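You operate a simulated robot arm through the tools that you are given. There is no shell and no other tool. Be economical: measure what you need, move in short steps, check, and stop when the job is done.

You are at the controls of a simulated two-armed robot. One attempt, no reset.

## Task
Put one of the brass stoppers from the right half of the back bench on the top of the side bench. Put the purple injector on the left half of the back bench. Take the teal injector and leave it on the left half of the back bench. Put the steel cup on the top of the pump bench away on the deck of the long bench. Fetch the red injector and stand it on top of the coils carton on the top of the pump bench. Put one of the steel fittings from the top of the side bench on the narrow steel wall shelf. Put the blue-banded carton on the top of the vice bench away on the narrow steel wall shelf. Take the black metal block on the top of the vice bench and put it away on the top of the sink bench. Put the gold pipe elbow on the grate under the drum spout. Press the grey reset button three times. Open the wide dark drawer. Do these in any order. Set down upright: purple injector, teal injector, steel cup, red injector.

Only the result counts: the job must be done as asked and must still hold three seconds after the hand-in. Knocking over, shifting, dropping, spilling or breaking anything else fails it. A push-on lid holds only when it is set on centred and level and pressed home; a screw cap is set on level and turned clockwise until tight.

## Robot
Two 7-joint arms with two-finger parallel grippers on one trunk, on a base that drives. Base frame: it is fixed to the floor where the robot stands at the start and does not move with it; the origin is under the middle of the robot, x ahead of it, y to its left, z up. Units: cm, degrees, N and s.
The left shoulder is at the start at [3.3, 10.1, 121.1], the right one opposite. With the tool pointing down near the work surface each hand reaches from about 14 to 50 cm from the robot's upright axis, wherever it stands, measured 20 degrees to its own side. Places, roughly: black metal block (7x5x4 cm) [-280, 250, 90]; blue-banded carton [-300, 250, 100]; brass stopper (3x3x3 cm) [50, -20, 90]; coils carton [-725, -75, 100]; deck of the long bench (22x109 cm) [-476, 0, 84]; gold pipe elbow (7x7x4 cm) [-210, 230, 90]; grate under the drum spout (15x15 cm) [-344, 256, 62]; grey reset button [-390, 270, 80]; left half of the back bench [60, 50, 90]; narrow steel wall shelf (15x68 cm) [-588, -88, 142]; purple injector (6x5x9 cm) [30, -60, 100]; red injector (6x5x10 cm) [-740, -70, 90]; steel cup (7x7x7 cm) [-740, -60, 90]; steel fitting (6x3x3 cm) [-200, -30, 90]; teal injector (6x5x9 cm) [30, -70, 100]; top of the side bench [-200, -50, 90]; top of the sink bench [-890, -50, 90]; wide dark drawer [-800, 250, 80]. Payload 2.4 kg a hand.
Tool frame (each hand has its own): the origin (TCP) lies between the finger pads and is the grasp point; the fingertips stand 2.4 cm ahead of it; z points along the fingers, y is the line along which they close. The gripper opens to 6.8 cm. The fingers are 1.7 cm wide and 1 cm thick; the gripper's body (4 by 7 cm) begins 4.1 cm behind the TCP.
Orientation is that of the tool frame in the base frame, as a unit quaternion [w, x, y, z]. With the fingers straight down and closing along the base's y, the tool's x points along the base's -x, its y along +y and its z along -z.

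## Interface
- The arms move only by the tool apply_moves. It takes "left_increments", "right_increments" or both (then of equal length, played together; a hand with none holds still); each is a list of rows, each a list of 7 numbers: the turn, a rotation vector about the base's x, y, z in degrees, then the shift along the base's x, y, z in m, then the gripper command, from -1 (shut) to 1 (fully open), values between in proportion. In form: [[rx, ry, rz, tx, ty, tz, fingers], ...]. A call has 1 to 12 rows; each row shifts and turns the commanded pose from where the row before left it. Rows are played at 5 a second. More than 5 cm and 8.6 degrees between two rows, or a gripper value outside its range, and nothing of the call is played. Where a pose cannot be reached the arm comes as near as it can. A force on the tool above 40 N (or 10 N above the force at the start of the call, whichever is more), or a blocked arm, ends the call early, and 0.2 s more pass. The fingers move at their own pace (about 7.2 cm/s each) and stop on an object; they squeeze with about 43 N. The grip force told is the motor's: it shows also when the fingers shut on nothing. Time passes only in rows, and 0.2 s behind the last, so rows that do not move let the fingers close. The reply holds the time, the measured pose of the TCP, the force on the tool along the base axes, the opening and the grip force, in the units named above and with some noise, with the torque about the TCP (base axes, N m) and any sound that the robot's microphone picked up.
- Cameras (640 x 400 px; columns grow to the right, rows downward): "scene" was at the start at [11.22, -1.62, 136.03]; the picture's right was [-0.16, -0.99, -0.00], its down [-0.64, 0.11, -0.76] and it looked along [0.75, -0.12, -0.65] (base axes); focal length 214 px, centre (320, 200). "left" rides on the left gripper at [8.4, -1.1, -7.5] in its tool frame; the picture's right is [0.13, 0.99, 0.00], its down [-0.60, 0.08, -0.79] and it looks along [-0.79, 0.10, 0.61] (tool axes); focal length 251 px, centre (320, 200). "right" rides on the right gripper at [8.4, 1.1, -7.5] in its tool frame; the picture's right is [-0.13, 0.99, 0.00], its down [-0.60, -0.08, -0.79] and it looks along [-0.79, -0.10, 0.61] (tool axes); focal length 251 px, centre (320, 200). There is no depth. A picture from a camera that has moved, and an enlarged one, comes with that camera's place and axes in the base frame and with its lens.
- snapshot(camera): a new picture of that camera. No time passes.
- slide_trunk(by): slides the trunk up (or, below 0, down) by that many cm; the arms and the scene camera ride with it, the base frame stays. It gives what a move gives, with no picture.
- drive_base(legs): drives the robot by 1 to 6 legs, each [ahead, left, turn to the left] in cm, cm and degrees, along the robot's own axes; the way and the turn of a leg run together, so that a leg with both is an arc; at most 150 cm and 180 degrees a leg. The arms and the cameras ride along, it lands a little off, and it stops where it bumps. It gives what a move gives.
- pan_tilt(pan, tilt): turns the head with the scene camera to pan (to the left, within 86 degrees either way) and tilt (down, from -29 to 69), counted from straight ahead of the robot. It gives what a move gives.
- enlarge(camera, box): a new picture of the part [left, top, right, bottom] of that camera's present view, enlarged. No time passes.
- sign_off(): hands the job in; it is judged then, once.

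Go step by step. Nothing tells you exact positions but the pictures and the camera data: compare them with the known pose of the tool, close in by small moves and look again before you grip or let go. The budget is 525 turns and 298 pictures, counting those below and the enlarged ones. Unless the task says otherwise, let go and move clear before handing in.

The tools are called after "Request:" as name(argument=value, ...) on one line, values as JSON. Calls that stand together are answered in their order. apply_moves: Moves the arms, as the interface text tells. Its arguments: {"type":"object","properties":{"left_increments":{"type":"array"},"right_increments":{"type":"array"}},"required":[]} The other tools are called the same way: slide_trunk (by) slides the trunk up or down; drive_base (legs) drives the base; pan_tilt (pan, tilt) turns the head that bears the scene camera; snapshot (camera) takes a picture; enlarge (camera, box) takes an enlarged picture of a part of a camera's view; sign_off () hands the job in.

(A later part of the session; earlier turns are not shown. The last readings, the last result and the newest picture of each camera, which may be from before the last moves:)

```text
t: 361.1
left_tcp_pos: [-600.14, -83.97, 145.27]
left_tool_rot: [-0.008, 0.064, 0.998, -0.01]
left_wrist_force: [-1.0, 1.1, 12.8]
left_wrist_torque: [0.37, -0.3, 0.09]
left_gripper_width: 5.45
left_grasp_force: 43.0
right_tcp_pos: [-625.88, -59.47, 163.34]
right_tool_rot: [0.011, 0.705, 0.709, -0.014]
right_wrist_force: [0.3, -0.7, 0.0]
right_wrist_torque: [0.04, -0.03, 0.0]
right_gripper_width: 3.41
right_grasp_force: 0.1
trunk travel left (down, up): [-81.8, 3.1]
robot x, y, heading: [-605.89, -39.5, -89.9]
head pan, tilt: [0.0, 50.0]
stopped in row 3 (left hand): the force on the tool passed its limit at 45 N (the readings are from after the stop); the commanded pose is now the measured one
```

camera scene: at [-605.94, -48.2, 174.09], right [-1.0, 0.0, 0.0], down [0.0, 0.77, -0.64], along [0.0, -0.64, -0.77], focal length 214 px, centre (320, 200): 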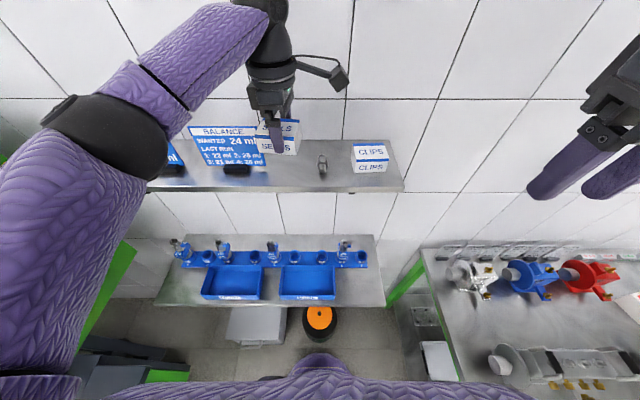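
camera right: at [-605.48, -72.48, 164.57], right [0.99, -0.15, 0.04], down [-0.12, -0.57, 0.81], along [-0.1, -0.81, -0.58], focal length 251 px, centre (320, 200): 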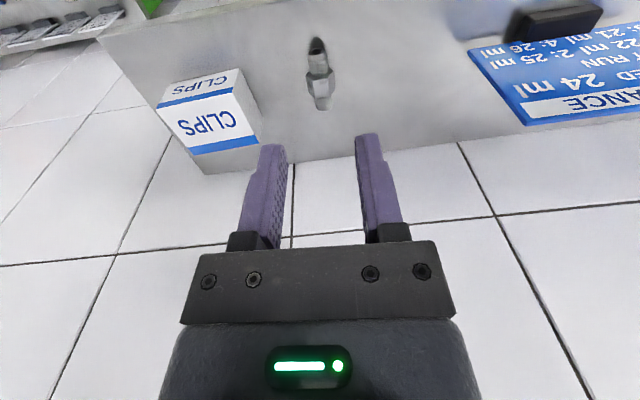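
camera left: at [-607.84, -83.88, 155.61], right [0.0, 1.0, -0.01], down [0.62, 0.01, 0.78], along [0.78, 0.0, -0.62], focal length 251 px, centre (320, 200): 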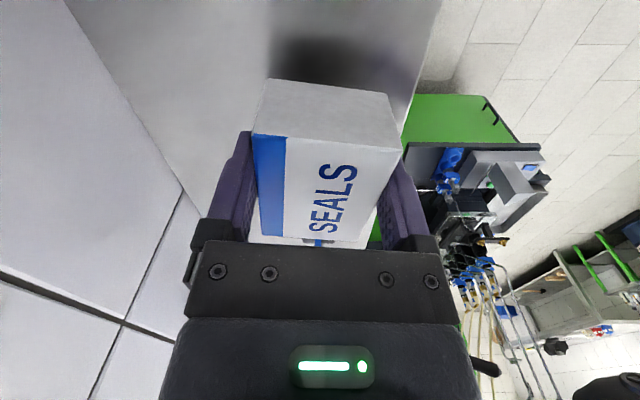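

Contact. I'll release, rise with trunk and arm, then pull back.

Request:
apply_moves(left_increments=[[0, 0, 0, 0, 0, 0.001, -1], [0, 0, 0, 0, 0, 0, 0.8], [0, 0, 0, 0, 0, 0, 1], [0, 0, 0, 0, 0, 0, 1]])

Request:
slide_trunk(by=3)

Request:
apply_moves(left_increments=[[0, 0, 0, 0, 0, 0.02, 1], [0, 0, 0, 0, 0, 0.03, 1], [0, 0, 0, 0, 0.01, 0.03, 1], [0, 0, 0, 0, 0.03, 0.01, 1], [0, 0, 0, 0.01, 0.04, 0, 1], [0, 0, 0, 0.02, 0.04, 0, 1], [0, 0, 0, 0.02, 0.04, 0, 1], [0, 0, 0, 0, 0, 0, 1]])

Request:
enlarge(camera="scene", box=[120, 80, 420, 220])

```text
t: 362.1
left_tcp_pos: [-599.97, -84.08, 145.28]
left_tool_rot: [-0.008, 0.064, 0.998, -0.007]
left_wrist_force: [0.2, 0.4, 0.6]
left_wrist_torque: [0.01, 0.01, 0.0]
left_gripper_width: 6.78
left_grasp_force: 0.0
right_tcp_pos: [-625.88, -59.73, 163.29]
right_tool_rot: [0.011, 0.705, 0.709, -0.014]
right_wrist_force: [-0.4, 0.1, -0.2]
right_wrist_torque: [0.01, 0.03, -0.01]
right_gripper_width: 3.38
right_grasp_force: 0.0
trunk travel left (down, up): [-81.8, 3.1]
robot x, y, heading: [-606.06, -39.16, -89.7]
head pan, tilt: [0.0, 50.0]
```

```text
t: 362.8
left_tcp_pos: [-600.1, -84.17, 148.25]
left_tool_rot: [-0.008, 0.064, 0.998, -0.008]
left_wrist_force: [-0.7, -0.1, 0.1]
left_wrist_torque: [0.0, 0.01, -0.01]
left_gripper_width: 6.78
left_grasp_force: 0.0
right_tcp_pos: [-625.91, -59.67, 166.41]
right_tool_rot: [0.012, 0.705, 0.709, -0.014]
right_wrist_force: [0.2, 0.1, 0.3]
right_wrist_torque: [0.0, -0.02, 0.01]
right_gripper_width: 3.37
right_grasp_force: 0.1
trunk travel left (down, up): [-84.8, 0.1]
robot x, y, heading: [-605.73, -39.24, -90.1]
head pan, tilt: [0.0, 50.0]
```

```text
t: 364.6
left_tcp_pos: [-595.03, -68.15, 157.24]
left_tool_rot: [-0.007, 0.063, 0.998, -0.007]
left_wrist_force: [-0.2, 0.5, 0.2]
left_wrist_torque: [0.0, -0.04, 0.01]
left_gripper_width: 6.78
left_grasp_force: 0.0
right_tcp_pos: [-625.96, -59.67, 166.33]
right_tool_rot: [0.011, 0.705, 0.709, -0.013]
right_wrist_force: [-0.8, 0.4, 0.2]
right_wrist_torque: [-0.01, 0.04, 0.0]
right_gripper_width: 3.37
right_grasp_force: 0.0
trunk travel left (down, up): [-84.8, 0.1]
robot x, y, heading: [-605.87, -39.68, -89.7]
head pan, tilt: [0.0, 50.0]
```

```text
2.13 times, centred on (270, 150) of scene
camera zoom: at [-606.01, -48.3, 177.09], right [-1.0, 0.0, 0.0], down [0.0, 0.77, -0.64], along [0.0, -0.64, -0.77], focal length 458 px, centre (427, 307)
```

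zoom: 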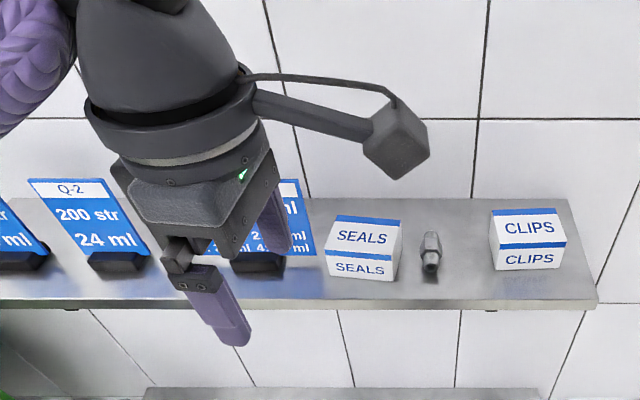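

Both the carton and the fitting are on the shelf. I'll back away, lower the trunk, square up the left hand, and head to the pump bench.

Request:
drive_base(legs=[[-65, 0, 0]])

Request:
slide_trunk(by=-42.5)

Request:
apply_moves(left_increments=[[0, 0, -8, 0.01, 0.01, 0, 1], [0, 0, -8, 0.01, 0.01, 0, 1], [0, 0, -8, 0.01, 0, 0, 1], [0, 0, -8, 0.01, 0, 0, 1], [0, 0, -8, 0.01, 0, 0, 1], [0, 0, -8, 0.01, 0, 0, 1], [0, 0, -8, 0, 0, 0, 1], [0, 0, -8, 0, 0, 0, 1], [0, 0, -8, 0, 0, 0, 1], [0, 0, -8, 0, 0, 0, 1], [0, 0, -2.5, 0, 0, 0, 1]])

Request:
drive_base(legs=[[0, -120, 0]])

Request:
pan_tilt(pan=0, tilt=30)

Request:
snapshot(camera="scene")

```text
t: 368.2
left_tcp_pos: [-595.16, -2.79, 157.27]
left_tool_rot: [-0.008, 0.069, 0.998, -0.008]
left_wrist_force: [-0.2, 0.2, 0.5]
left_wrist_torque: [0.02, -0.02, 0.02]
left_gripper_width: 6.81
left_grasp_force: 0.1
right_tcp_pos: [-625.91, 5.92, 166.41]
right_tool_rot: [0.011, 0.709, 0.705, -0.014]
right_wrist_force: [-0.5, 0.2, 0.1]
right_wrist_torque: [-0.01, 0.01, -0.02]
right_gripper_width: 3.4
right_grasp_force: 0.0
trunk travel left (down, up): [-84.8, 0.1]
robot x, y, heading: [-605.59, 26.15, -90.6]
head pan, tilt: [0.0, 50.0]
```

```text
refused: -42.5 is not a number from -40 to 40
```

```text
t: 370.6
left_tcp_pos: [-589.34, -0.72, 157.28]
left_tool_rot: [-0.011, 0.711, 0.704, -0.002]
left_wrist_force: [0.1, -0.8, 0.4]
left_wrist_torque: [-0.01, -0.02, -0.02]
left_gripper_width: 6.82
left_grasp_force: 0.1
right_tcp_pos: [-625.98, 6.08, 166.27]
right_tool_rot: [0.01, 0.708, 0.706, -0.015]
right_wrist_force: [-0.3, 0.6, 0.9]
right_wrist_torque: [0.0, 0.0, -0.06]
right_gripper_width: 3.41
right_grasp_force: 0.1
trunk travel left (down, up): [-84.8, 0.1]
robot x, y, heading: [-605.62, 25.89, -90.5]
head pan, tilt: [0.0, 50.0]
```

```text
t: 376.6
left_tcp_pos: [-707.73, 0.56, 157.32]
left_tool_rot: [-0.011, 0.71, 0.704, -0.001]
left_wrist_force: [0.8, -0.5, 0.4]
left_wrist_torque: [0.01, 0.03, 0.05]
left_gripper_width: 6.83
left_grasp_force: 0.1
right_tcp_pos: [-744.28, 7.18, 166.22]
right_tool_rot: [0.011, 0.71, 0.704, -0.014]
right_wrist_force: [0.1, 0.2, 0.3]
right_wrist_torque: [-0.01, -0.02, 0.02]
right_gripper_width: 3.41
right_grasp_force: 0.1
trunk travel left (down, up): [-84.8, 0.1]
robot x, y, heading: [-724.11, 27.5, -90.7]
head pan, tilt: [0.0, 50.0]
```

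```text
t: 377.5
left_tcp_pos: [-707.78, 0.5, 157.4]
left_tool_rot: [-0.011, 0.711, 0.703, -0.001]
left_wrist_force: [-0.7, 0.0, -0.8]
left_wrist_torque: [-0.01, 0.04, 0.03]
left_gripper_width: 6.79
left_grasp_force: 0.1
right_tcp_pos: [-744.37, 7.31, 166.28]
right_tool_rot: [0.011, 0.71, 0.704, -0.014]
right_wrist_force: [-0.2, 0.2, -0.5]
right_wrist_torque: [0.0, 0.0, 0.04]
right_gripper_width: 3.39
right_grasp_force: 0.1
trunk travel left (down, up): [-84.8, 0.1]
robot x, y, heading: [-724.34, 27.42, -90.5]
head pan, tilt: [0.0, 30.0]
```

```text
119 pictures are left
camera scene: at [-724.16, 17.07, 180.04], right [-1.0, 0.01, 0.0], down [0.01, 0.5, -0.87], along [-0.01, -0.87, -0.5], focal length 214 px, centre (320, 200)
```

scene: 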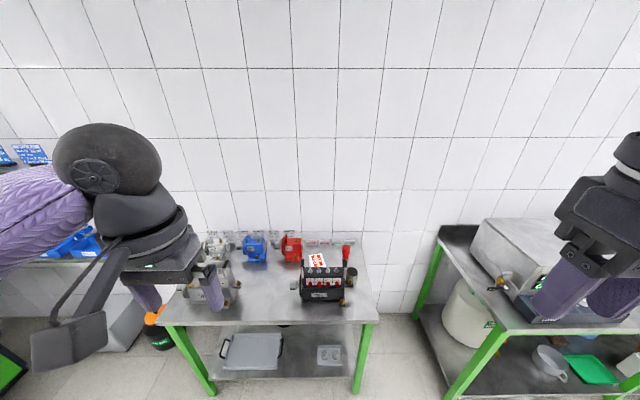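

Request:
slide_trunk(by=-40)

Request:
drive_base(legs=[[20, 0, 0.5]])

Request:
pan_tilt(pan=0, tilt=35)

Request:
snapshot(camera="scene")

Request:
enlarge(camera="scene", box=[220, 150, 460, 300])

```text
t: 381.3
left_tcp_pos: [-707.72, 0.43, 117.26]
left_tool_rot: [-0.011, 0.711, 0.704, 0.0]
left_wrist_force: [0.8, -0.5, 0.1]
left_wrist_torque: [0.02, 0.02, -0.01]
left_gripper_width: 6.78
left_grasp_force: 0.0
right_tcp_pos: [-744.31, 7.37, 126.31]
right_tool_rot: [0.01, 0.71, 0.704, -0.014]
right_wrist_force: [0.1, -0.4, 0.3]
right_wrist_torque: [0.02, 0.0, 0.03]
right_gripper_width: 3.43
right_grasp_force: 0.1
trunk travel left (down, up): [-44.8, 40.1]
robot x, y, heading: [-724.1, 27.34, -90.5]
head pan, tilt: [0.0, 30.0]
```

```text
t: 382.9
left_tcp_pos: [-707.5, -19.83, 117.33]
left_tool_rot: [-0.011, 0.707, 0.707, -0.002]
left_wrist_force: [0.2, -1.0, 0.1]
left_wrist_torque: [0.03, -0.02, 0.0]
left_gripper_width: 6.8
left_grasp_force: 0.0
right_tcp_pos: [-744.33, -13.13, 126.19]
right_tool_rot: [0.01, 0.706, 0.708, -0.014]
right_wrist_force: [0.4, -0.5, -0.4]
right_wrist_torque: [0.03, 0.02, -0.02]
right_gripper_width: 3.37
right_grasp_force: 0.1
trunk travel left (down, up): [-44.8, 40.1]
robot x, y, heading: [-724.23, 6.99, -90.0]
head pan, tilt: [0.0, 30.0]
```

```text
t: 383.6
left_tcp_pos: [-707.53, -19.59, 117.22]
left_tool_rot: [-0.011, 0.707, 0.707, 0.0]
left_wrist_force: [0.7, 0.0, -0.8]
left_wrist_torque: [0.04, 0.02, 0.01]
left_gripper_width: 6.79
left_grasp_force: 0.0
right_tcp_pos: [-744.28, -13.21, 126.36]
right_tool_rot: [0.01, 0.706, 0.708, -0.014]
right_wrist_force: [-0.4, 0.4, 0.1]
right_wrist_torque: [0.0, 0.01, -0.04]
right_gripper_width: 3.4
right_grasp_force: 0.0
trunk travel left (down, up): [-44.8, 40.1]
robot x, y, heading: [-724.13, 6.99, -90.1]
head pan, tilt: [0.0, 35.0]
```

```text
118 pictures are left
camera scene: at [-724.22, -4.47, 139.2], right [-1.0, 0.0, 0.0], down [0.0, 0.57, -0.82], along [0.0, -0.82, -0.57], focal length 214 px, centre (320, 200)
```

scene: 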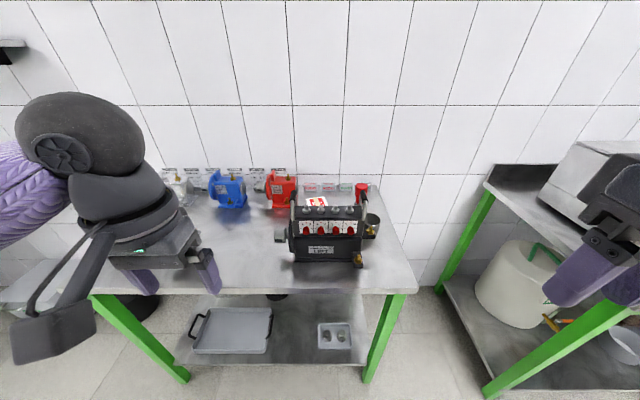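

```text
2.67 times, centred on (340, 225) of scene
camera zoom: at [-724.22, -4.47, 139.2], right [-1.0, 0.0, 0.0], down [0.0, 0.57, -0.82], along [0.0, -0.82, -0.57], focal length 572 px, centre (267, 133)
```

zoom: 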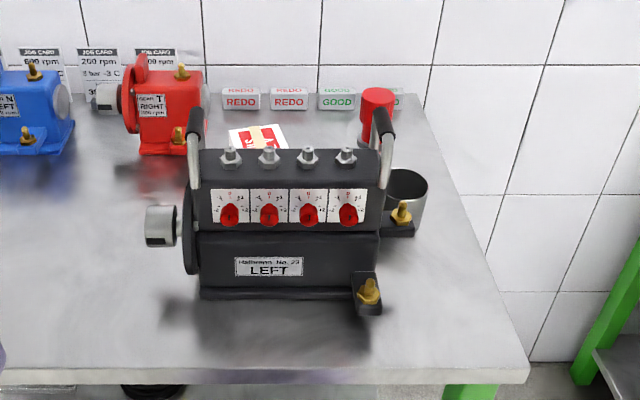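

The black pump stands in front, with the cup behind its right side, the red injector further back and the carton behind the pump. I need an overhead look, so I'll raise the trunk and move closer.

Request:
slide_trunk(by=35)

Request:
drive_base(legs=[[15, -6, 0]])

Request:
pan_tilt(pan=0, tilt=58)

Request:
snapshot(camera="scene")

Request:
enlarge(camera="scene", box=[220, 90, 420, 250])

```text
t: 387.0
left_tcp_pos: [-707.56, -19.59, 152.26]
left_tool_rot: [-0.012, 0.707, 0.707, -0.001]
left_wrist_force: [-1.0, 0.1, -0.5]
left_wrist_torque: [0.03, 0.02, 0.0]
left_gripper_width: 6.8
left_grasp_force: 0.2
right_tcp_pos: [-744.3, -13.12, 161.25]
right_tool_rot: [0.01, 0.707, 0.707, -0.014]
right_wrist_force: [-0.2, 0.6, -0.6]
right_wrist_torque: [0.01, 0.01, 0.0]
right_gripper_width: 3.4
right_grasp_force: 0.0
trunk travel left (down, up): [-79.8, 5.1]
robot x, y, heading: [-724.44, 7.28, -90.2]
head pan, tilt: [0.0, 35.0]
```

```text
t: 388.4
left_tcp_pos: [-713.45, -34.67, 152.27]
left_tool_rot: [-0.011, 0.706, 0.708, -0.003]
left_wrist_force: [-0.2, -0.8, 0.9]
left_wrist_torque: [-0.01, -0.04, 0.0]
left_gripper_width: 6.79
left_grasp_force: 0.1
right_tcp_pos: [-750.19, -28.24, 161.25]
right_tool_rot: [0.012, 0.705, 0.709, -0.013]
right_wrist_force: [-1.2, -0.2, 0.1]
right_wrist_torque: [0.03, 0.01, -0.02]
right_gripper_width: 3.38
right_grasp_force: 0.1
trunk travel left (down, up): [-79.8, 5.1]
robot x, y, heading: [-730.2, -7.58, -90.1]
head pan, tilt: [0.0, 35.0]
```

```text
t: 389.3
left_tcp_pos: [-713.51, -34.52, 152.28]
left_tool_rot: [-0.012, 0.706, 0.708, -0.002]
left_wrist_force: [0.4, -0.2, 0.2]
left_wrist_torque: [-0.03, -0.02, 0.01]
left_gripper_width: 6.79
left_grasp_force: 0.1
right_tcp_pos: [-750.29, -28.18, 161.37]
right_tool_rot: [0.011, 0.706, 0.708, -0.014]
right_wrist_force: [0.9, -0.5, 0.1]
right_wrist_torque: [-0.01, 0.02, 0.01]
right_gripper_width: 3.39
right_grasp_force: 0.0
trunk travel left (down, up): [-79.8, 5.1]
robot x, y, heading: [-730.52, -8.05, -90.2]
head pan, tilt: [0.0, 58.0]
```

```text
116 pictures are left
camera scene: at [-730.11, -15.99, 171.07], right [-1.0, 0.0, 0.0], down [0.0, 0.85, -0.53], along [0.0, -0.53, -0.85], focal length 214 px, centre (320, 200)
```

scene: 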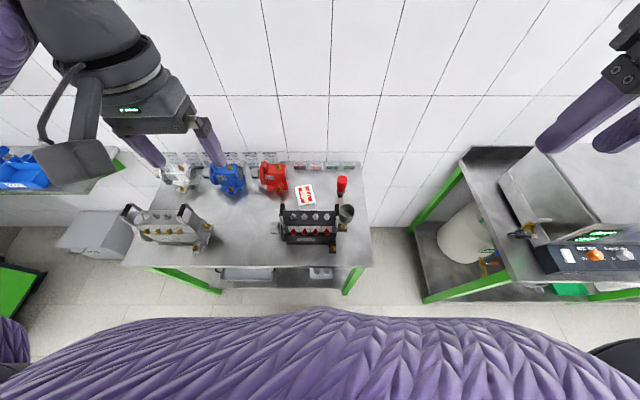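

```text
2.50 times, centred on (320, 170) of scene
camera zoom: at [-730.11, -15.99, 171.07], right [-1.0, 0.0, 0.0], down [0.0, 0.85, -0.53], along [0.0, -0.53, -0.85], focal length 536 px, centre (320, 275)
```

zoom: 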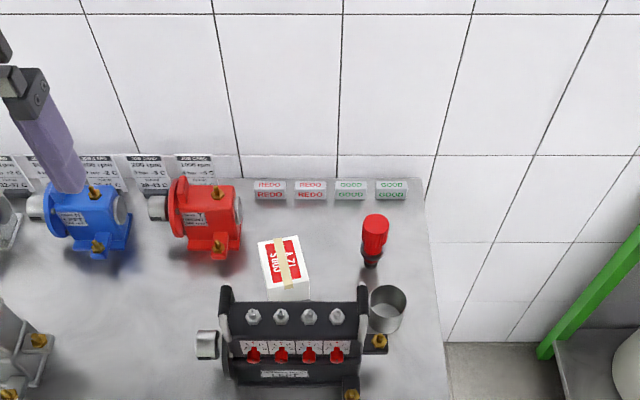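

The layout is clear now: injector at [-739, -69], cup at [-741, -57.5], carton top at about [-724, -65.5, 96], pump handles up to z≈110 at y≈-51. I'll lower the trunk, close in, and reach the injector cap with a forward-tilted right hand.

Request:
apply_moves(left_increments=[[0, 0, 0, 0.03, 0.03, 0.02, 1], [0, 0, 0, 0.03, 0.03, 0.02, 1], [0, 0, 0, 0.01, 0.01, 0.03, 1]])

Request:
slide_trunk(by=-34)

Request:
drive_base(legs=[[6.5, 0, 0]])

Request:
apply_moves(right_increments=[[-6, 0, 0, 0.01, -0.03, 0, 0.5], [-6, 0, 0, 0.02, -0.03, 0, 0.5], [-6, 0, 0, 0.02, -0.03, 0, 0.5], [-6, 0, 0, 0.02, -0.03, 0, 0.5], [0, 0, 0, 0.02, -0.03, -0.01, 0.5], [0, 0, 0, 0.02, -0.03, -0.01, 0.5], [0, 0, 0, 0, -0.03, -0.02, 0.5], [0, 0, 0, 0, -0.03, -0.02, 0.5], [0, 0, 0, 0, 0, 0, 0.5]])

Request:
snapshot(camera="right")

Request:
snapshot(camera="scene")

```text
t: 390.1
left_tcp_pos: [-706.39, -27.55, 159.09]
left_tool_rot: [-0.013, 0.707, 0.707, -0.001]
left_wrist_force: [0.4, 1.2, 0.3]
left_wrist_torque: [-0.04, -0.03, 0.0]
left_gripper_width: 6.79
left_grasp_force: 0.1
right_tcp_pos: [-750.26, -28.29, 161.34]
right_tool_rot: [0.012, 0.706, 0.708, -0.013]
right_wrist_force: [0.9, 0.1, 0.0]
right_wrist_torque: [0.02, 0.01, 0.01]
right_gripper_width: 3.39
right_grasp_force: 0.0
trunk travel left (down, up): [-79.8, 5.1]
robot x, y, heading: [-730.04, -8.24, -90.3]
head pan, tilt: [0.0, 58.0]
```

```text
t: 393.4
left_tcp_pos: [-706.36, -27.53, 125.26]
left_tool_rot: [-0.012, 0.706, 0.708, -0.001]
left_wrist_force: [-0.2, -0.3, -0.1]
left_wrist_torque: [-0.02, 0.01, -0.03]
left_gripper_width: 6.8
left_grasp_force: 0.0
right_tcp_pos: [-750.16, -28.28, 127.31]
right_tool_rot: [0.011, 0.706, 0.708, -0.014]
right_wrist_force: [-0.3, -0.2, -0.7]
right_wrist_torque: [-0.03, 0.0, -0.01]
right_gripper_width: 3.39
right_grasp_force: 0.1
trunk travel left (down, up): [-45.8, 39.1]
robot x, y, heading: [-730.12, -8.02, -90.0]
head pan, tilt: [0.0, 58.0]
```

```text
t: 394.4
left_tcp_pos: [-706.45, -34.18, 125.26]
left_tool_rot: [-0.012, 0.706, 0.708, 0.0]
left_wrist_force: [-0.2, -1.0, -0.2]
left_wrist_torque: [0.02, -0.03, 0.0]
left_gripper_width: 6.8
left_grasp_force: 0.2
right_tcp_pos: [-750.11, -34.77, 127.32]
right_tool_rot: [0.012, 0.706, 0.708, -0.014]
right_wrist_force: [0.6, 0.2, 1.0]
right_wrist_torque: [0.04, 0.03, 0.0]
right_gripper_width: 3.37
right_grasp_force: 0.0
trunk travel left (down, up): [-45.8, 39.1]
robot x, y, heading: [-730.13, -14.24, -89.7]
head pan, tilt: [0.0, 58.0]
```

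```text
t: 396.4
left_tcp_pos: [-706.4, -34.08, 125.29]
left_tool_rot: [-0.011, 0.707, 0.708, -0.001]
left_wrist_force: [0.4, -0.5, -0.6]
left_wrist_torque: [0.0, -0.03, -0.02]
left_gripper_width: 6.8
left_grasp_force: 0.0
right_tcp_pos: [-739.19, -58.67, 121.46]
right_tool_rot: [0.158, 0.688, 0.69, -0.162]
right_wrist_force: [-0.1, -0.4, 0.2]
right_wrist_torque: [0.0, 0.01, 0.01]
right_gripper_width: 5.09
right_grasp_force: 0.1
trunk travel left (down, up): [-45.8, 39.1]
robot x, y, heading: [-730.31, -14.26, -90.0]
head pan, tilt: [0.0, 58.0]
```

```text
114 pictures are left
camera right: at [-738.04, -47.83, 124.46], right [0.99, -0.11, 0.05], down [-0.07, -0.19, 0.98], along [-0.1, -0.97, -0.2], focal length 251 px, centre (320, 200)
```

right: 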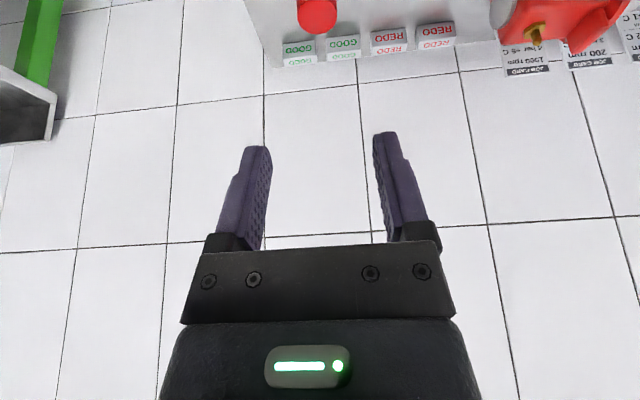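

```text
113 pictures are left
camera scene: at [-730.13, -23.9, 137.02], right [-1.0, 0.0, 0.0], down [0.0, 0.85, -0.53], along [0.0, -0.53, -0.85], focal length 214 px, centre (320, 200)
```

scene: 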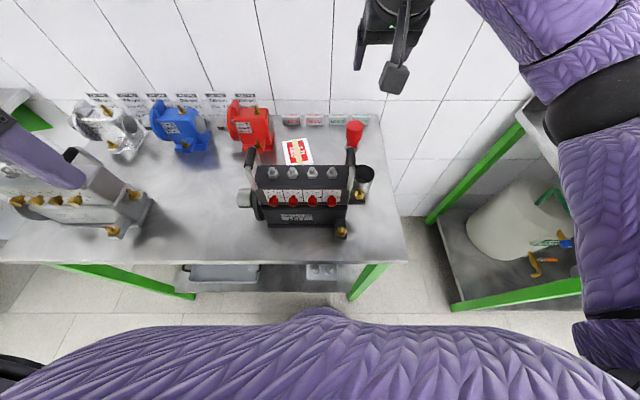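

Request:
apply_moves(right_increments=[[0, 0, 0, 0, -0.035, -0.02, 0.5], [0, 0, 0, 0, -0.035, -0.03, 0.5], [0, 0, 0, 0, -0.03, -0.03, 0.5], [0, 0, 0, 0, 0, -0.03, 0.5], [0, 0, 0, 0, 0, 0, 0.5]])

Request:
snapshot(camera="right")

Request:
enlarge(camera="scene", box=[260, 60, 460, 200])

```text
t: 397.6
left_tcp_pos: [-706.45, -34.11, 125.19]
left_tool_rot: [-0.011, 0.706, 0.708, -0.001]
left_wrist_force: [0.1, -0.9, -0.7]
left_wrist_torque: [-0.03, 0.0, 0.0]
left_gripper_width: 6.79
left_grasp_force: 0.1
right_tcp_pos: [-739.05, -68.79, 110.27]
right_tool_rot: [0.157, 0.687, 0.691, -0.161]
right_wrist_force: [0.7, 0.2, -0.9]
right_wrist_torque: [0.0, 0.02, -0.01]
right_gripper_width: 5.09
right_grasp_force: 0.0
trunk travel left (down, up): [-45.8, 39.1]
robot x, y, heading: [-730.45, -14.47, -89.8]
head pan, tilt: [0.0, 58.0]
```

```text
112 pictures are left
camera right: at [-737.99, -57.89, 113.21], right [0.99, -0.11, 0.05], down [-0.07, -0.19, 0.98], along [-0.1, -0.97, -0.2], focal length 251 px, centre (320, 200)
```

right: 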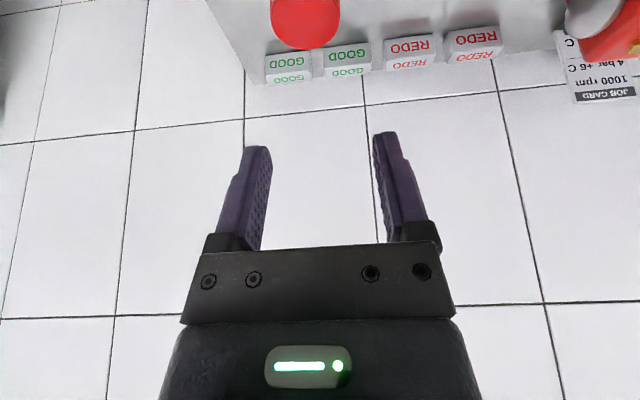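

```text
2.86 times, centred on (360, 130) of scene
camera zoom: at [-730.12, -23.92, 137.02], right [-1.0, 0.0, 0.0], down [0.0, 0.85, -0.53], along [0.0, -0.53, -0.85], focal length 613 px, centre (206, 400)
```

zoom: 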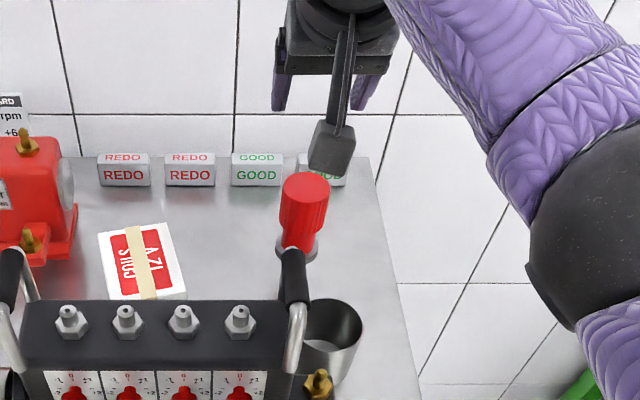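

Request:
apply_moves(right_increments=[[0, 0, 0, -0.004, 0, -0.03, 0.5], [0, 0, 0, 0, 0, -0.03, 0.5], [0, 0, 0, 0, 0, -0.02, 0.5], [0, 0, 0, 0, 0, 0, 0.5]])

Request:
snapshot(camera="right")

Request:
enlarge(camera="scene", box=[260, 60, 460, 200])

```text
t: 398.6
left_tcp_pos: [-706.44, -34.13, 125.3]
left_tool_rot: [-0.012, 0.707, 0.707, -0.001]
left_wrist_force: [-0.6, -0.1, 0.6]
left_wrist_torque: [0.02, 0.02, -0.01]
left_gripper_width: 6.79
left_grasp_force: 0.0
right_tcp_pos: [-739.57, -68.78, 102.3]
right_tool_rot: [0.157, 0.688, 0.69, -0.161]
right_wrist_force: [0.0, -0.8, 0.1]
right_wrist_torque: [0.03, -0.02, 0.02]
right_gripper_width: 5.09
right_grasp_force: 0.0
trunk travel left (down, up): [-45.8, 39.1]
robot x, y, heading: [-730.16, -14.61, -90.1]
head pan, tilt: [0.0, 58.0]
```

```text
110 pictures are left
camera right: at [-738.47, -57.89, 105.31], right [0.99, -0.11, 0.05], down [-0.07, -0.2, 0.98], along [-0.1, -0.97, -0.2], focal length 251 px, centre (320, 200)
```

right: 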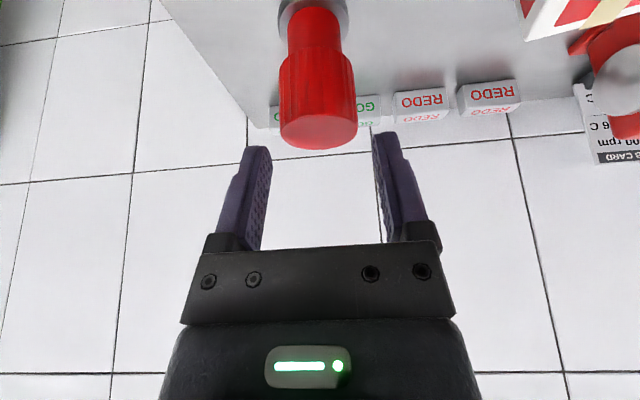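

```text
2.86 times, centred on (360, 130) of scene
camera zoom: at [-730.12, -23.92, 137.01], right [-1.0, 0.0, 0.0], down [0.0, 0.85, -0.53], along [0.0, -0.53, -0.85], focal length 613 px, centre (206, 400)
```

zoom: 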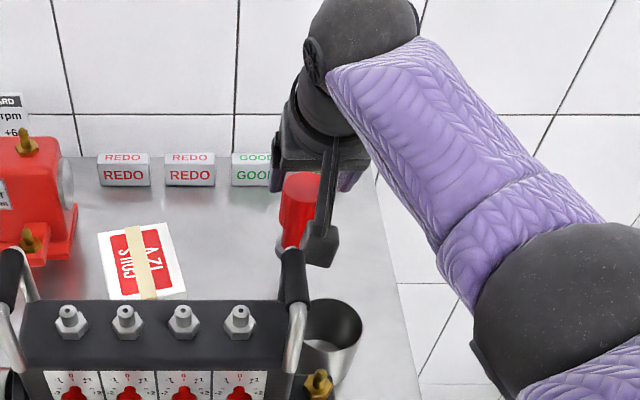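

The cap top is at z≈100.7, so I'll lower about 3.2 cm more and check.

Request:
apply_moves(right_increments=[[0, 0, 0, 0, 0, -0.02, 0.5], [0, 0, 0, 0, 0, -0.012, 0.5], [0, 0, 0, 0, 0, 0, 0.5]])

Request:
snapshot(camera="right")

```text
t: 399.4
left_tcp_pos: [-706.43, -33.98, 125.27]
left_tool_rot: [-0.01, 0.706, 0.708, -0.001]
left_wrist_force: [-1.2, 0.2, 0.0]
left_wrist_torque: [0.02, -0.03, -0.05]
left_gripper_width: 6.78
left_grasp_force: 0.0
right_tcp_pos: [-739.54, -68.78, 99.05]
right_tool_rot: [0.158, 0.687, 0.691, -0.161]
right_wrist_force: [-0.1, -0.1, -0.5]
right_wrist_torque: [0.0, 0.01, -0.01]
right_gripper_width: 5.08
right_grasp_force: 0.1
trunk travel left (down, up): [-45.8, 39.1]
robot x, y, heading: [-730.12, -14.36, -90.0]
head pan, tilt: [0.0, 58.0]
```

```text
108 pictures are left
camera right: at [-738.4, -57.84, 102.09], right [0.99, -0.11, 0.05], down [-0.07, -0.2, 0.98], along [-0.1, -0.97, -0.2], focal length 251 px, centre (320, 200)
```

right: 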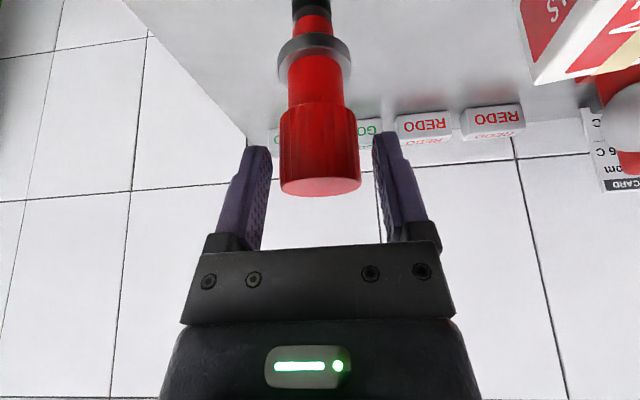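

Request:
apply_moves(right_increments=[[0, 0, 0, 0, 0, -0.01, 0.5], [0, 0, 0, 0, 0, 0, 0.2], [0, 0, 0, 0, 0, 0, -1], [0, 0, 0, 0, 0, 0, -1], [0, 0, 0, 0, 0, 0, -1], [0, 0, 0, 0, 0, 0, -1]])

Request:
snapshot(camera="right")

```text
t: 400.8
left_tcp_pos: [-706.39, -34.04, 125.27]
left_tool_rot: [-0.011, 0.706, 0.708, -0.002]
left_wrist_force: [0.3, -0.6, -0.2]
left_wrist_torque: [0.0, 0.01, 0.01]
left_gripper_width: 6.79
left_grasp_force: 0.0
right_tcp_pos: [-739.65, -68.68, 98.14]
right_tool_rot: [0.157, 0.688, 0.69, -0.161]
right_wrist_force: [-0.7, 0.9, 0.0]
right_wrist_torque: [-0.01, 0.05, 0.0]
right_gripper_width: 0.0
right_grasp_force: 23.7
trunk travel left (down, up): [-45.8, 39.1]
robot x, y, heading: [-730.25, -14.16, -89.8]
head pan, tilt: [0.0, 58.0]
```

```text
107 pictures are left
camera right: at [-738.44, -57.88, 101.12], right [0.99, -0.11, 0.05], down [-0.07, -0.19, 0.98], along [-0.1, -0.97, -0.2], focal length 251 px, centre (320, 200)
```

right: 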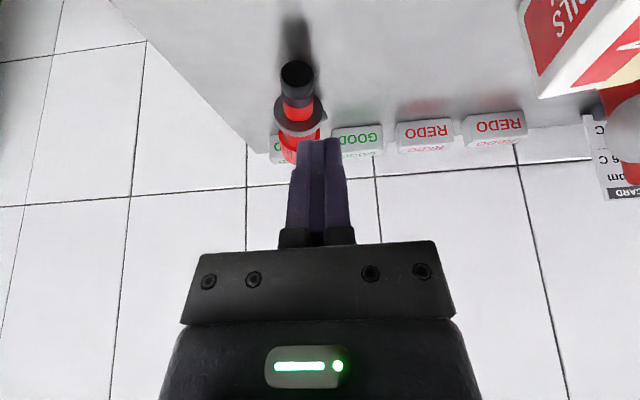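

The fingers closed in front of the cap and pushed the injector back. I'll check its state.

Request:
enlarge(camera="scene", box=[260, 60, 460, 200])

```text
2.86 times, centred on (360, 130) of scene
camera zoom: at [-730.12, -23.92, 137.01], right [-1.0, 0.0, 0.0], down [0.0, 0.85, -0.53], along [0.0, -0.53, -0.85], focal length 613 px, centre (206, 400)
```

zoom: 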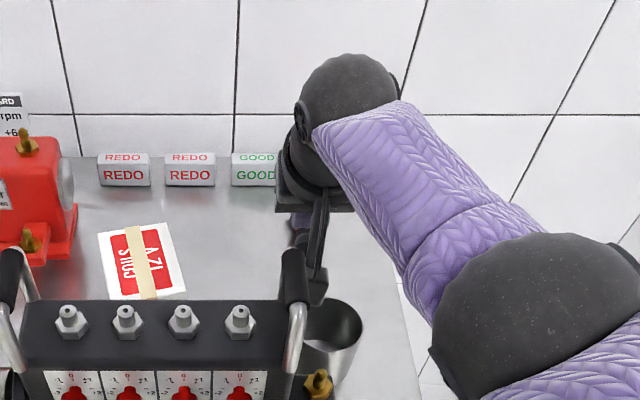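

Request:
apply_moves(right_increments=[[0, 0, 0, 0, 0.015, 0, -1], [0, 0, 0, 0, 0, 0.03, -1], [0, 0, 0, 0, 0, 0.04, -1], [0, 0, 0, 0, 0, 0.04, -1], [0, 0, 0, -0.02, 0.02, 0.03, 0.5], [0, 0, 0, -0.03, 0.02, 0.02, 0.5], [0, 0, 0, 0, 0, 0, 0.5]])

Request:
snapshot(camera="right")

Request:
enlarge(camera="scene", box=[260, 60, 460, 200])

```text
t: 402.4
left_tcp_pos: [-706.39, -34.15, 125.33]
left_tool_rot: [-0.01, 0.707, 0.707, -0.001]
left_wrist_force: [0.7, 0.0, -0.2]
left_wrist_torque: [0.0, 0.02, -0.02]
left_gripper_width: 6.83
left_grasp_force: 0.0
right_tcp_pos: [-744.54, -62.98, 114.2]
right_tool_rot: [0.157, 0.688, 0.689, -0.162]
right_wrist_force: [0.2, 0.7, 0.8]
right_wrist_torque: [0.01, 0.0, 0.02]
right_gripper_width: 5.06
right_grasp_force: 0.1
trunk travel left (down, up): [-45.8, 39.1]
robot x, y, heading: [-730.09, -14.2, -90.1]
head pan, tilt: [0.0, 58.0]
```

```text
105 pictures are left
camera right: at [-743.36, -52.16, 117.23], right [0.99, -0.11, 0.05], down [-0.07, -0.2, 0.98], along [-0.1, -0.97, -0.2], focal length 251 px, centre (320, 200)
```

right: 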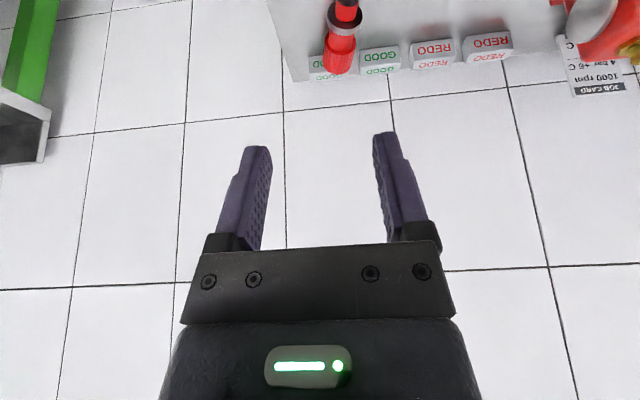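

```text
2.86 times, centred on (360, 130) of scene
camera zoom: at [-730.11, -23.93, 137.01], right [-1.0, 0.0, 0.0], down [0.0, 0.85, -0.53], along [0.0, -0.53, -0.85], focal length 613 px, centre (206, 400)
```

zoom: 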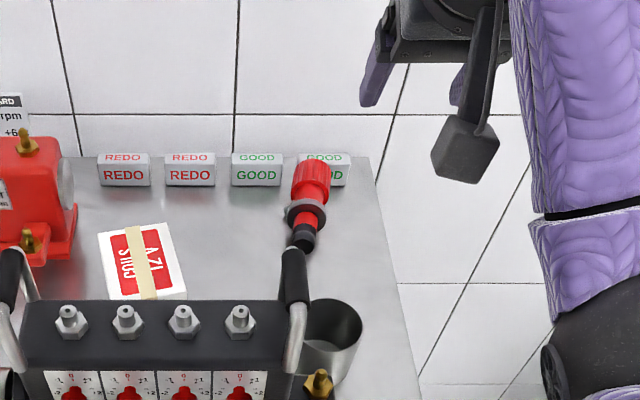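

The injector has tipped back and is leaning against the small GOOD box. I'll recover it later, since it must be stood up. First I remove the cup, which opens the space: grip its right-hand rim with a level right hand.

Request:
apply_moves(right_increments=[[6, 0, 0, 0.002, 0.015, 0.01, -0.1], [6, 0, 0, 0.003, 0.015, 0.01, -0.1], [6, 0, 0, 0.003, 0.015, 0, -0.1], [6, 0, 0, 0.002, 0.01, 0, -0.1], [2, 0, 0, 0, 0.008, 0, -0.1], [0, 0, 0, 0, 0, 0, -0.1]])

Request:
snapshot(camera="right")

Request:
enlarge(camera="scene", box=[260, 60, 460, 200])

```text
t: 403.8
left_tcp_pos: [-706.45, -34.06, 125.32]
left_tool_rot: [-0.011, 0.707, 0.708, -0.001]
left_wrist_force: [0.0, -0.1, -0.1]
left_wrist_torque: [0.0, -0.04, 0.03]
left_gripper_width: 6.81
left_grasp_force: 0.0
right_tcp_pos: [-743.52, -56.97, 116.3]
right_tool_rot: [-0.001, 0.706, 0.708, -0.002]
right_wrist_force: [-0.3, 0.2, -0.5]
right_wrist_torque: [-0.03, -0.07, 0.0]
right_gripper_width: 3.08
right_grasp_force: 0.0
trunk travel left (down, up): [-45.8, 39.1]
robot x, y, heading: [-730.25, -14.4, -90.0]
head pan, tilt: [0.0, 58.0]
```

```text
103 pictures are left
camera right: at [-742.39, -48.45, 123.66], right [0.99, -0.13, 0.0], down [-0.07, -0.6, 0.79], along [-0.1, -0.79, -0.61], focal length 251 px, centre (320, 200)
```

right: 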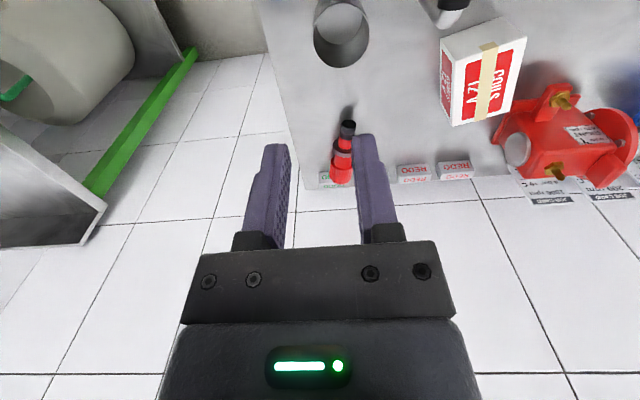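

```text
2.86 times, centred on (360, 130) of scene
camera zoom: at [-730.13, -23.92, 137.01], right [-1.0, 0.0, 0.0], down [0.0, 0.85, -0.53], along [0.0, -0.53, -0.85], focal length 613 px, centre (206, 400)
```

zoom: 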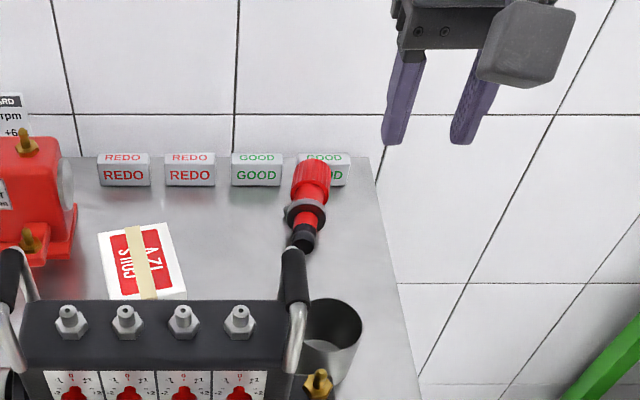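

Request:
apply_moves(right_increments=[[0, 0, 0, -0.005, -0.006, -0.04, -0.1], [0, 0, 0, 0, 0, -0.04, -0.1], [0, 0, 0, 0, 0, -0.04, -0.1], [0, 0, 0, 0, 0, -0.035, -0.1], [0, 0, 0, 0, 0, 0, -0.1]])

Request:
snapshot(camera="right")

```text
t: 405.0
left_tcp_pos: [-706.45, -34.07, 125.28]
left_tool_rot: [-0.011, 0.706, 0.708, -0.001]
left_wrist_force: [0.2, 0.1, -0.3]
left_wrist_torque: [-0.01, 0.0, 0.02]
left_gripper_width: 6.76
left_grasp_force: 0.0
right_tcp_pos: [-744.0, -57.54, 100.68]
right_tool_rot: [-0.001, 0.706, 0.708, -0.002]
right_wrist_force: [0.3, 0.0, -0.4]
right_wrist_torque: [0.01, 0.03, 0.02]
right_gripper_width: 3.06
right_grasp_force: 0.1
trunk travel left (down, up): [-45.8, 39.1]
robot x, y, heading: [-729.98, -14.49, -90.1]
head pan, tilt: [0.0, 58.0]
```

```text
101 pictures are left
camera right: at [-742.78, -49.09, 108.14], right [0.99, -0.13, 0.0], down [-0.07, -0.6, 0.79], along [-0.1, -0.79, -0.61], focal length 251 px, centre (320, 200)
```

right: 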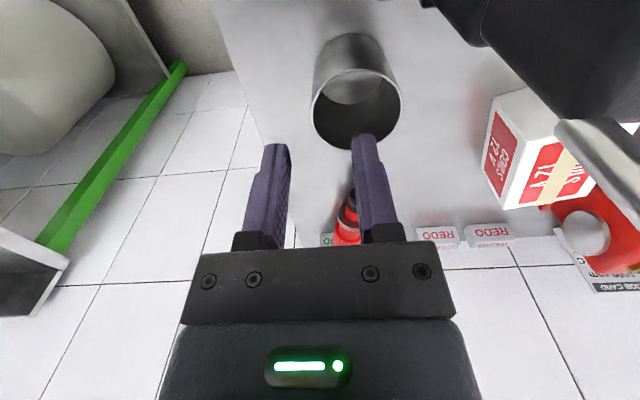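

The rim appears to be at z≈94, centred at [-741.6, -58.5] with diameter about 5.7. I'll align on its right-hand wall and descend.

Request:
apply_moves(right_increments=[[0, 0, 0, -0.004, -0.01, 0, -0.1], [0, 0, 0, 0, 0, -0.03, -0.1], [0, 0, 0, 0, 0, 0, -0.1]])

Request:
snapshot(camera="right")

```text
t: 405.8
left_tcp_pos: [-706.47, -34.08, 125.23]
left_tool_rot: [-0.011, 0.706, 0.708, -0.002]
left_wrist_force: [-0.7, -0.6, 0.8]
left_wrist_torque: [0.02, -0.02, 0.02]
left_gripper_width: 6.84
left_grasp_force: 0.0
right_tcp_pos: [-744.44, -58.55, 97.52]
right_tool_rot: [-0.002, 0.706, 0.708, -0.001]
right_wrist_force: [-0.3, -0.1, -0.1]
right_wrist_torque: [-0.02, -0.04, -0.05]
right_gripper_width: 3.07
right_grasp_force: 0.1
trunk travel left (down, up): [-45.8, 39.1]
robot x, y, heading: [-730.13, -14.31, -90.2]
head pan, tilt: [0.0, 58.0]
```

```text
100 pictures are left
camera right: at [-743.2, -50.19, 105.03], right [0.99, -0.12, 0.0], down [-0.07, -0.6, 0.79], along [-0.1, -0.79, -0.61], focal length 251 px, centre (320, 200)
```

right: 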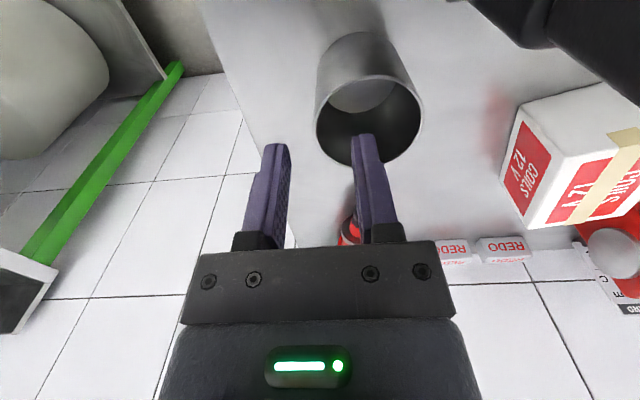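

The cup is about 5.4 cm wide and 4.4 cm tall, so I can grip across its diameter. I'll centre on [-741.8, -58.3] fully open and check.

Request:
apply_moves(right_increments=[[0, 0, 0, 0, 0, 0.005, 1], [0, 0, 0, 0.026, 0.002, 0, 1], [0, 0, 0, 0, 0, 0, 1]])

Request:
snapshot(camera="right")

```text
t: 406.6
left_tcp_pos: [-706.51, -34.15, 125.32]
left_tool_rot: [-0.011, 0.706, 0.708, -0.001]
left_wrist_force: [0.4, 0.4, 0.0]
left_wrist_torque: [-0.02, 0.02, 0.0]
left_gripper_width: 6.79
left_grasp_force: 0.2
right_tcp_pos: [-741.83, -58.46, 98.2]
right_tool_rot: [-0.002, 0.706, 0.708, -0.001]
right_wrist_force: [-0.5, 0.1, 0.4]
right_wrist_torque: [0.03, -0.01, 0.01]
right_gripper_width: 6.8
right_grasp_force: 0.0
trunk travel left (down, up): [-45.8, 39.1]
robot x, y, heading: [-730.44, -14.29, -90.1]
head pan, tilt: [0.0, 58.0]
```

```text
99 pictures are left
camera right: at [-740.67, -49.98, 105.65], right [0.99, -0.13, 0.0], down [-0.07, -0.6, 0.79], along [-0.1, -0.79, -0.61], focal length 251 px, centre (320, 200)
```

right: 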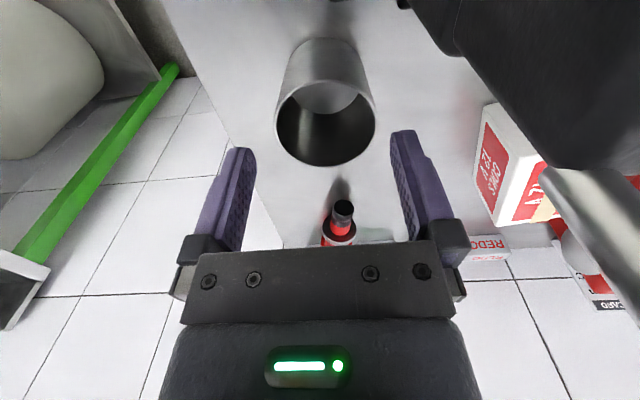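

Well centred. I'll descend and grip.

Request:
apply_moves(right_increments=[[0, 0, 0, 0.002, 0, -0.03, 1], [0, 0, 0, 0, 0, -0.022, 1], [0, 0, 0, 0, 0, 0, 0.5], [0, 0, 0, 0, 0, 0, -1], [0, 0, 0, 0, 0, 0, -1], [0, 0, 0, 0, 0, 0, -1]])

Request:
snapshot(camera="right")

```text
t: 408.0
left_tcp_pos: [-706.4, -34.03, 125.3]
left_tool_rot: [-0.011, 0.707, 0.707, -0.001]
left_wrist_force: [-0.8, 0.4, 0.4]
left_wrist_torque: [-0.04, -0.02, -0.03]
left_gripper_width: 6.83
left_grasp_force: 0.1
right_tcp_pos: [-741.54, -58.28, 93.06]
right_tool_rot: [0.0, 0.706, 0.708, -0.002]
right_wrist_force: [1.7, -0.6, 6.4]
right_wrist_torque: [-0.08, -0.21, -0.01]
right_gripper_width: 5.94
right_grasp_force: 42.8
trunk travel left (down, up): [-45.8, 39.1]
robot x, y, heading: [-730.19, -14.47, -90.1]
head pan, tilt: [0.0, 58.0]
```

```text
98 pictures are left
camera right: at [-740.49, -49.8, 100.45], right [0.99, -0.12, 0.0], down [-0.07, -0.6, 0.79], along [-0.1, -0.79, -0.61], focal length 251 px, centre (320, 200)
```

right: 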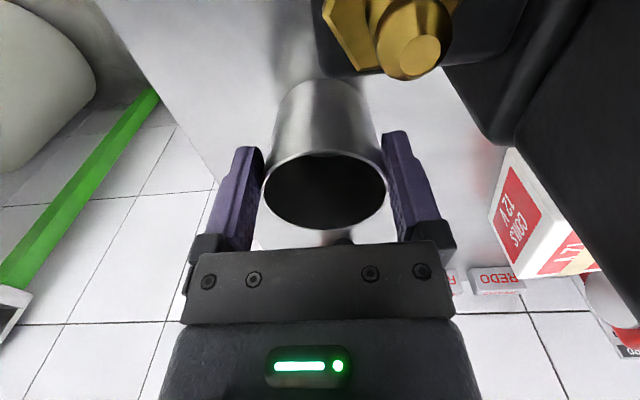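

The cup is gripped (5.9 cm). I'll lift straight up, then back away with the base.

Request:
apply_moves(right_increments=[[0, 0, 0, 0, 0, 0.03, -1], [0, 0, 0, 0, 0, 0.04, -1], [0, 0, 0, 0, 0, 0.04, -1], [0, 0, 0, 0, 0, 0.04, -1], [0, 0, 0, -0.01, 0, 0.04, -1], [0, 0, 0, -0.01, 0.01, 0.04, -1], [0, 0, 0, 0, 0, 0, -1]])

Request:
drive_base(legs=[[-50, 0, 0]])

Request:
apply_moves(right_increments=[[0, 0, 0, -0.01, 0.04, 0, -1], [0, 0, 0, -0.01, 0.04, 0, -1], [0, 0, 0, -0.01, 0.04, 0, -1], [0, 0, 0, -0.01, 0.03, 0, -1], [0, 0, 0, 0, 0, 0, -1]])

Request:
snapshot(camera="right")

```text
t: 409.6
left_tcp_pos: [-706.45, -34.08, 125.24]
left_tool_rot: [-0.011, 0.706, 0.708, -0.001]
left_wrist_force: [-0.5, 0.4, -0.3]
left_wrist_torque: [0.01, 0.01, -0.01]
left_gripper_width: 6.8
left_grasp_force: 0.1
right_tcp_pos: [-743.59, -57.2, 115.76]
right_tool_rot: [-0.001, 0.706, 0.708, -0.002]
right_wrist_force: [-0.6, 1.2, -1.2]
right_wrist_torque: [0.01, 0.02, 0.0]
right_gripper_width: 5.84
right_grasp_force: 42.5
trunk travel left (down, up): [-45.8, 39.1]
robot x, y, heading: [-730.32, -14.6, -90.2]
head pan, tilt: [0.0, 58.0]
```

```text
t: 412.5
left_tcp_pos: [-706.33, 15.76, 125.34]
left_tool_rot: [-0.011, 0.704, 0.71, -0.001]
left_wrist_force: [0.0, -0.1, -0.1]
left_wrist_torque: [0.01, 0.01, -0.01]
left_gripper_width: 6.82
left_grasp_force: 0.0
right_tcp_pos: [-743.41, -7.59, 115.88]
right_tool_rot: [-0.002, 0.704, 0.71, -0.001]
right_wrist_force: [0.2, 0.3, -0.6]
right_wrist_torque: [0.03, -0.02, -0.02]
right_gripper_width: 5.79
right_grasp_force: 43.0
trunk travel left (down, up): [-45.8, 39.1]
robot x, y, heading: [-729.98, 35.21, -89.5]
head pan, tilt: [0.0, 58.0]
```

```text
t: 413.7
left_tcp_pos: [-706.43, 15.72, 125.46]
left_tool_rot: [-0.012, 0.704, 0.71, -0.001]
left_wrist_force: [-0.1, -0.4, 0.3]
left_wrist_torque: [0.04, 0.0, -0.01]
left_gripper_width: 6.8
left_grasp_force: 0.0
right_tcp_pos: [-747.55, 7.28, 116.04]
right_tool_rot: [-0.002, 0.704, 0.71, -0.003]
right_wrist_force: [1.3, 0.2, -0.5]
right_wrist_torque: [0.03, 0.04, 0.0]
right_gripper_width: 5.78
right_grasp_force: 42.8
trunk travel left (down, up): [-45.8, 39.1]
robot x, y, heading: [-730.27, 35.38, -89.9]
head pan, tilt: [0.0, 58.0]
```

```text
97 pictures are left
camera right: at [-746.43, 15.69, 123.5], right [0.99, -0.12, 0.0], down [-0.07, -0.6, 0.79], along [-0.1, -0.79, -0.61], focal length 251 px, centre (320, 200)
```

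right: 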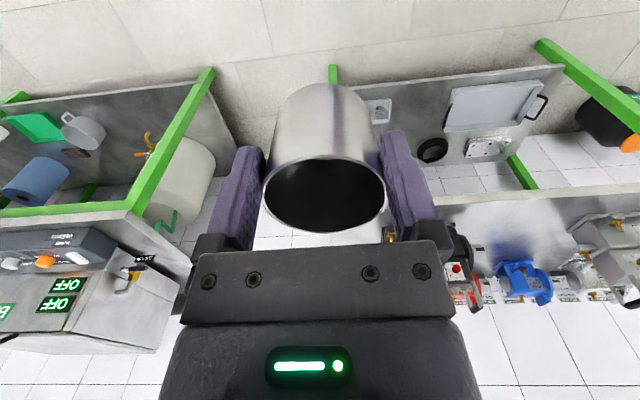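

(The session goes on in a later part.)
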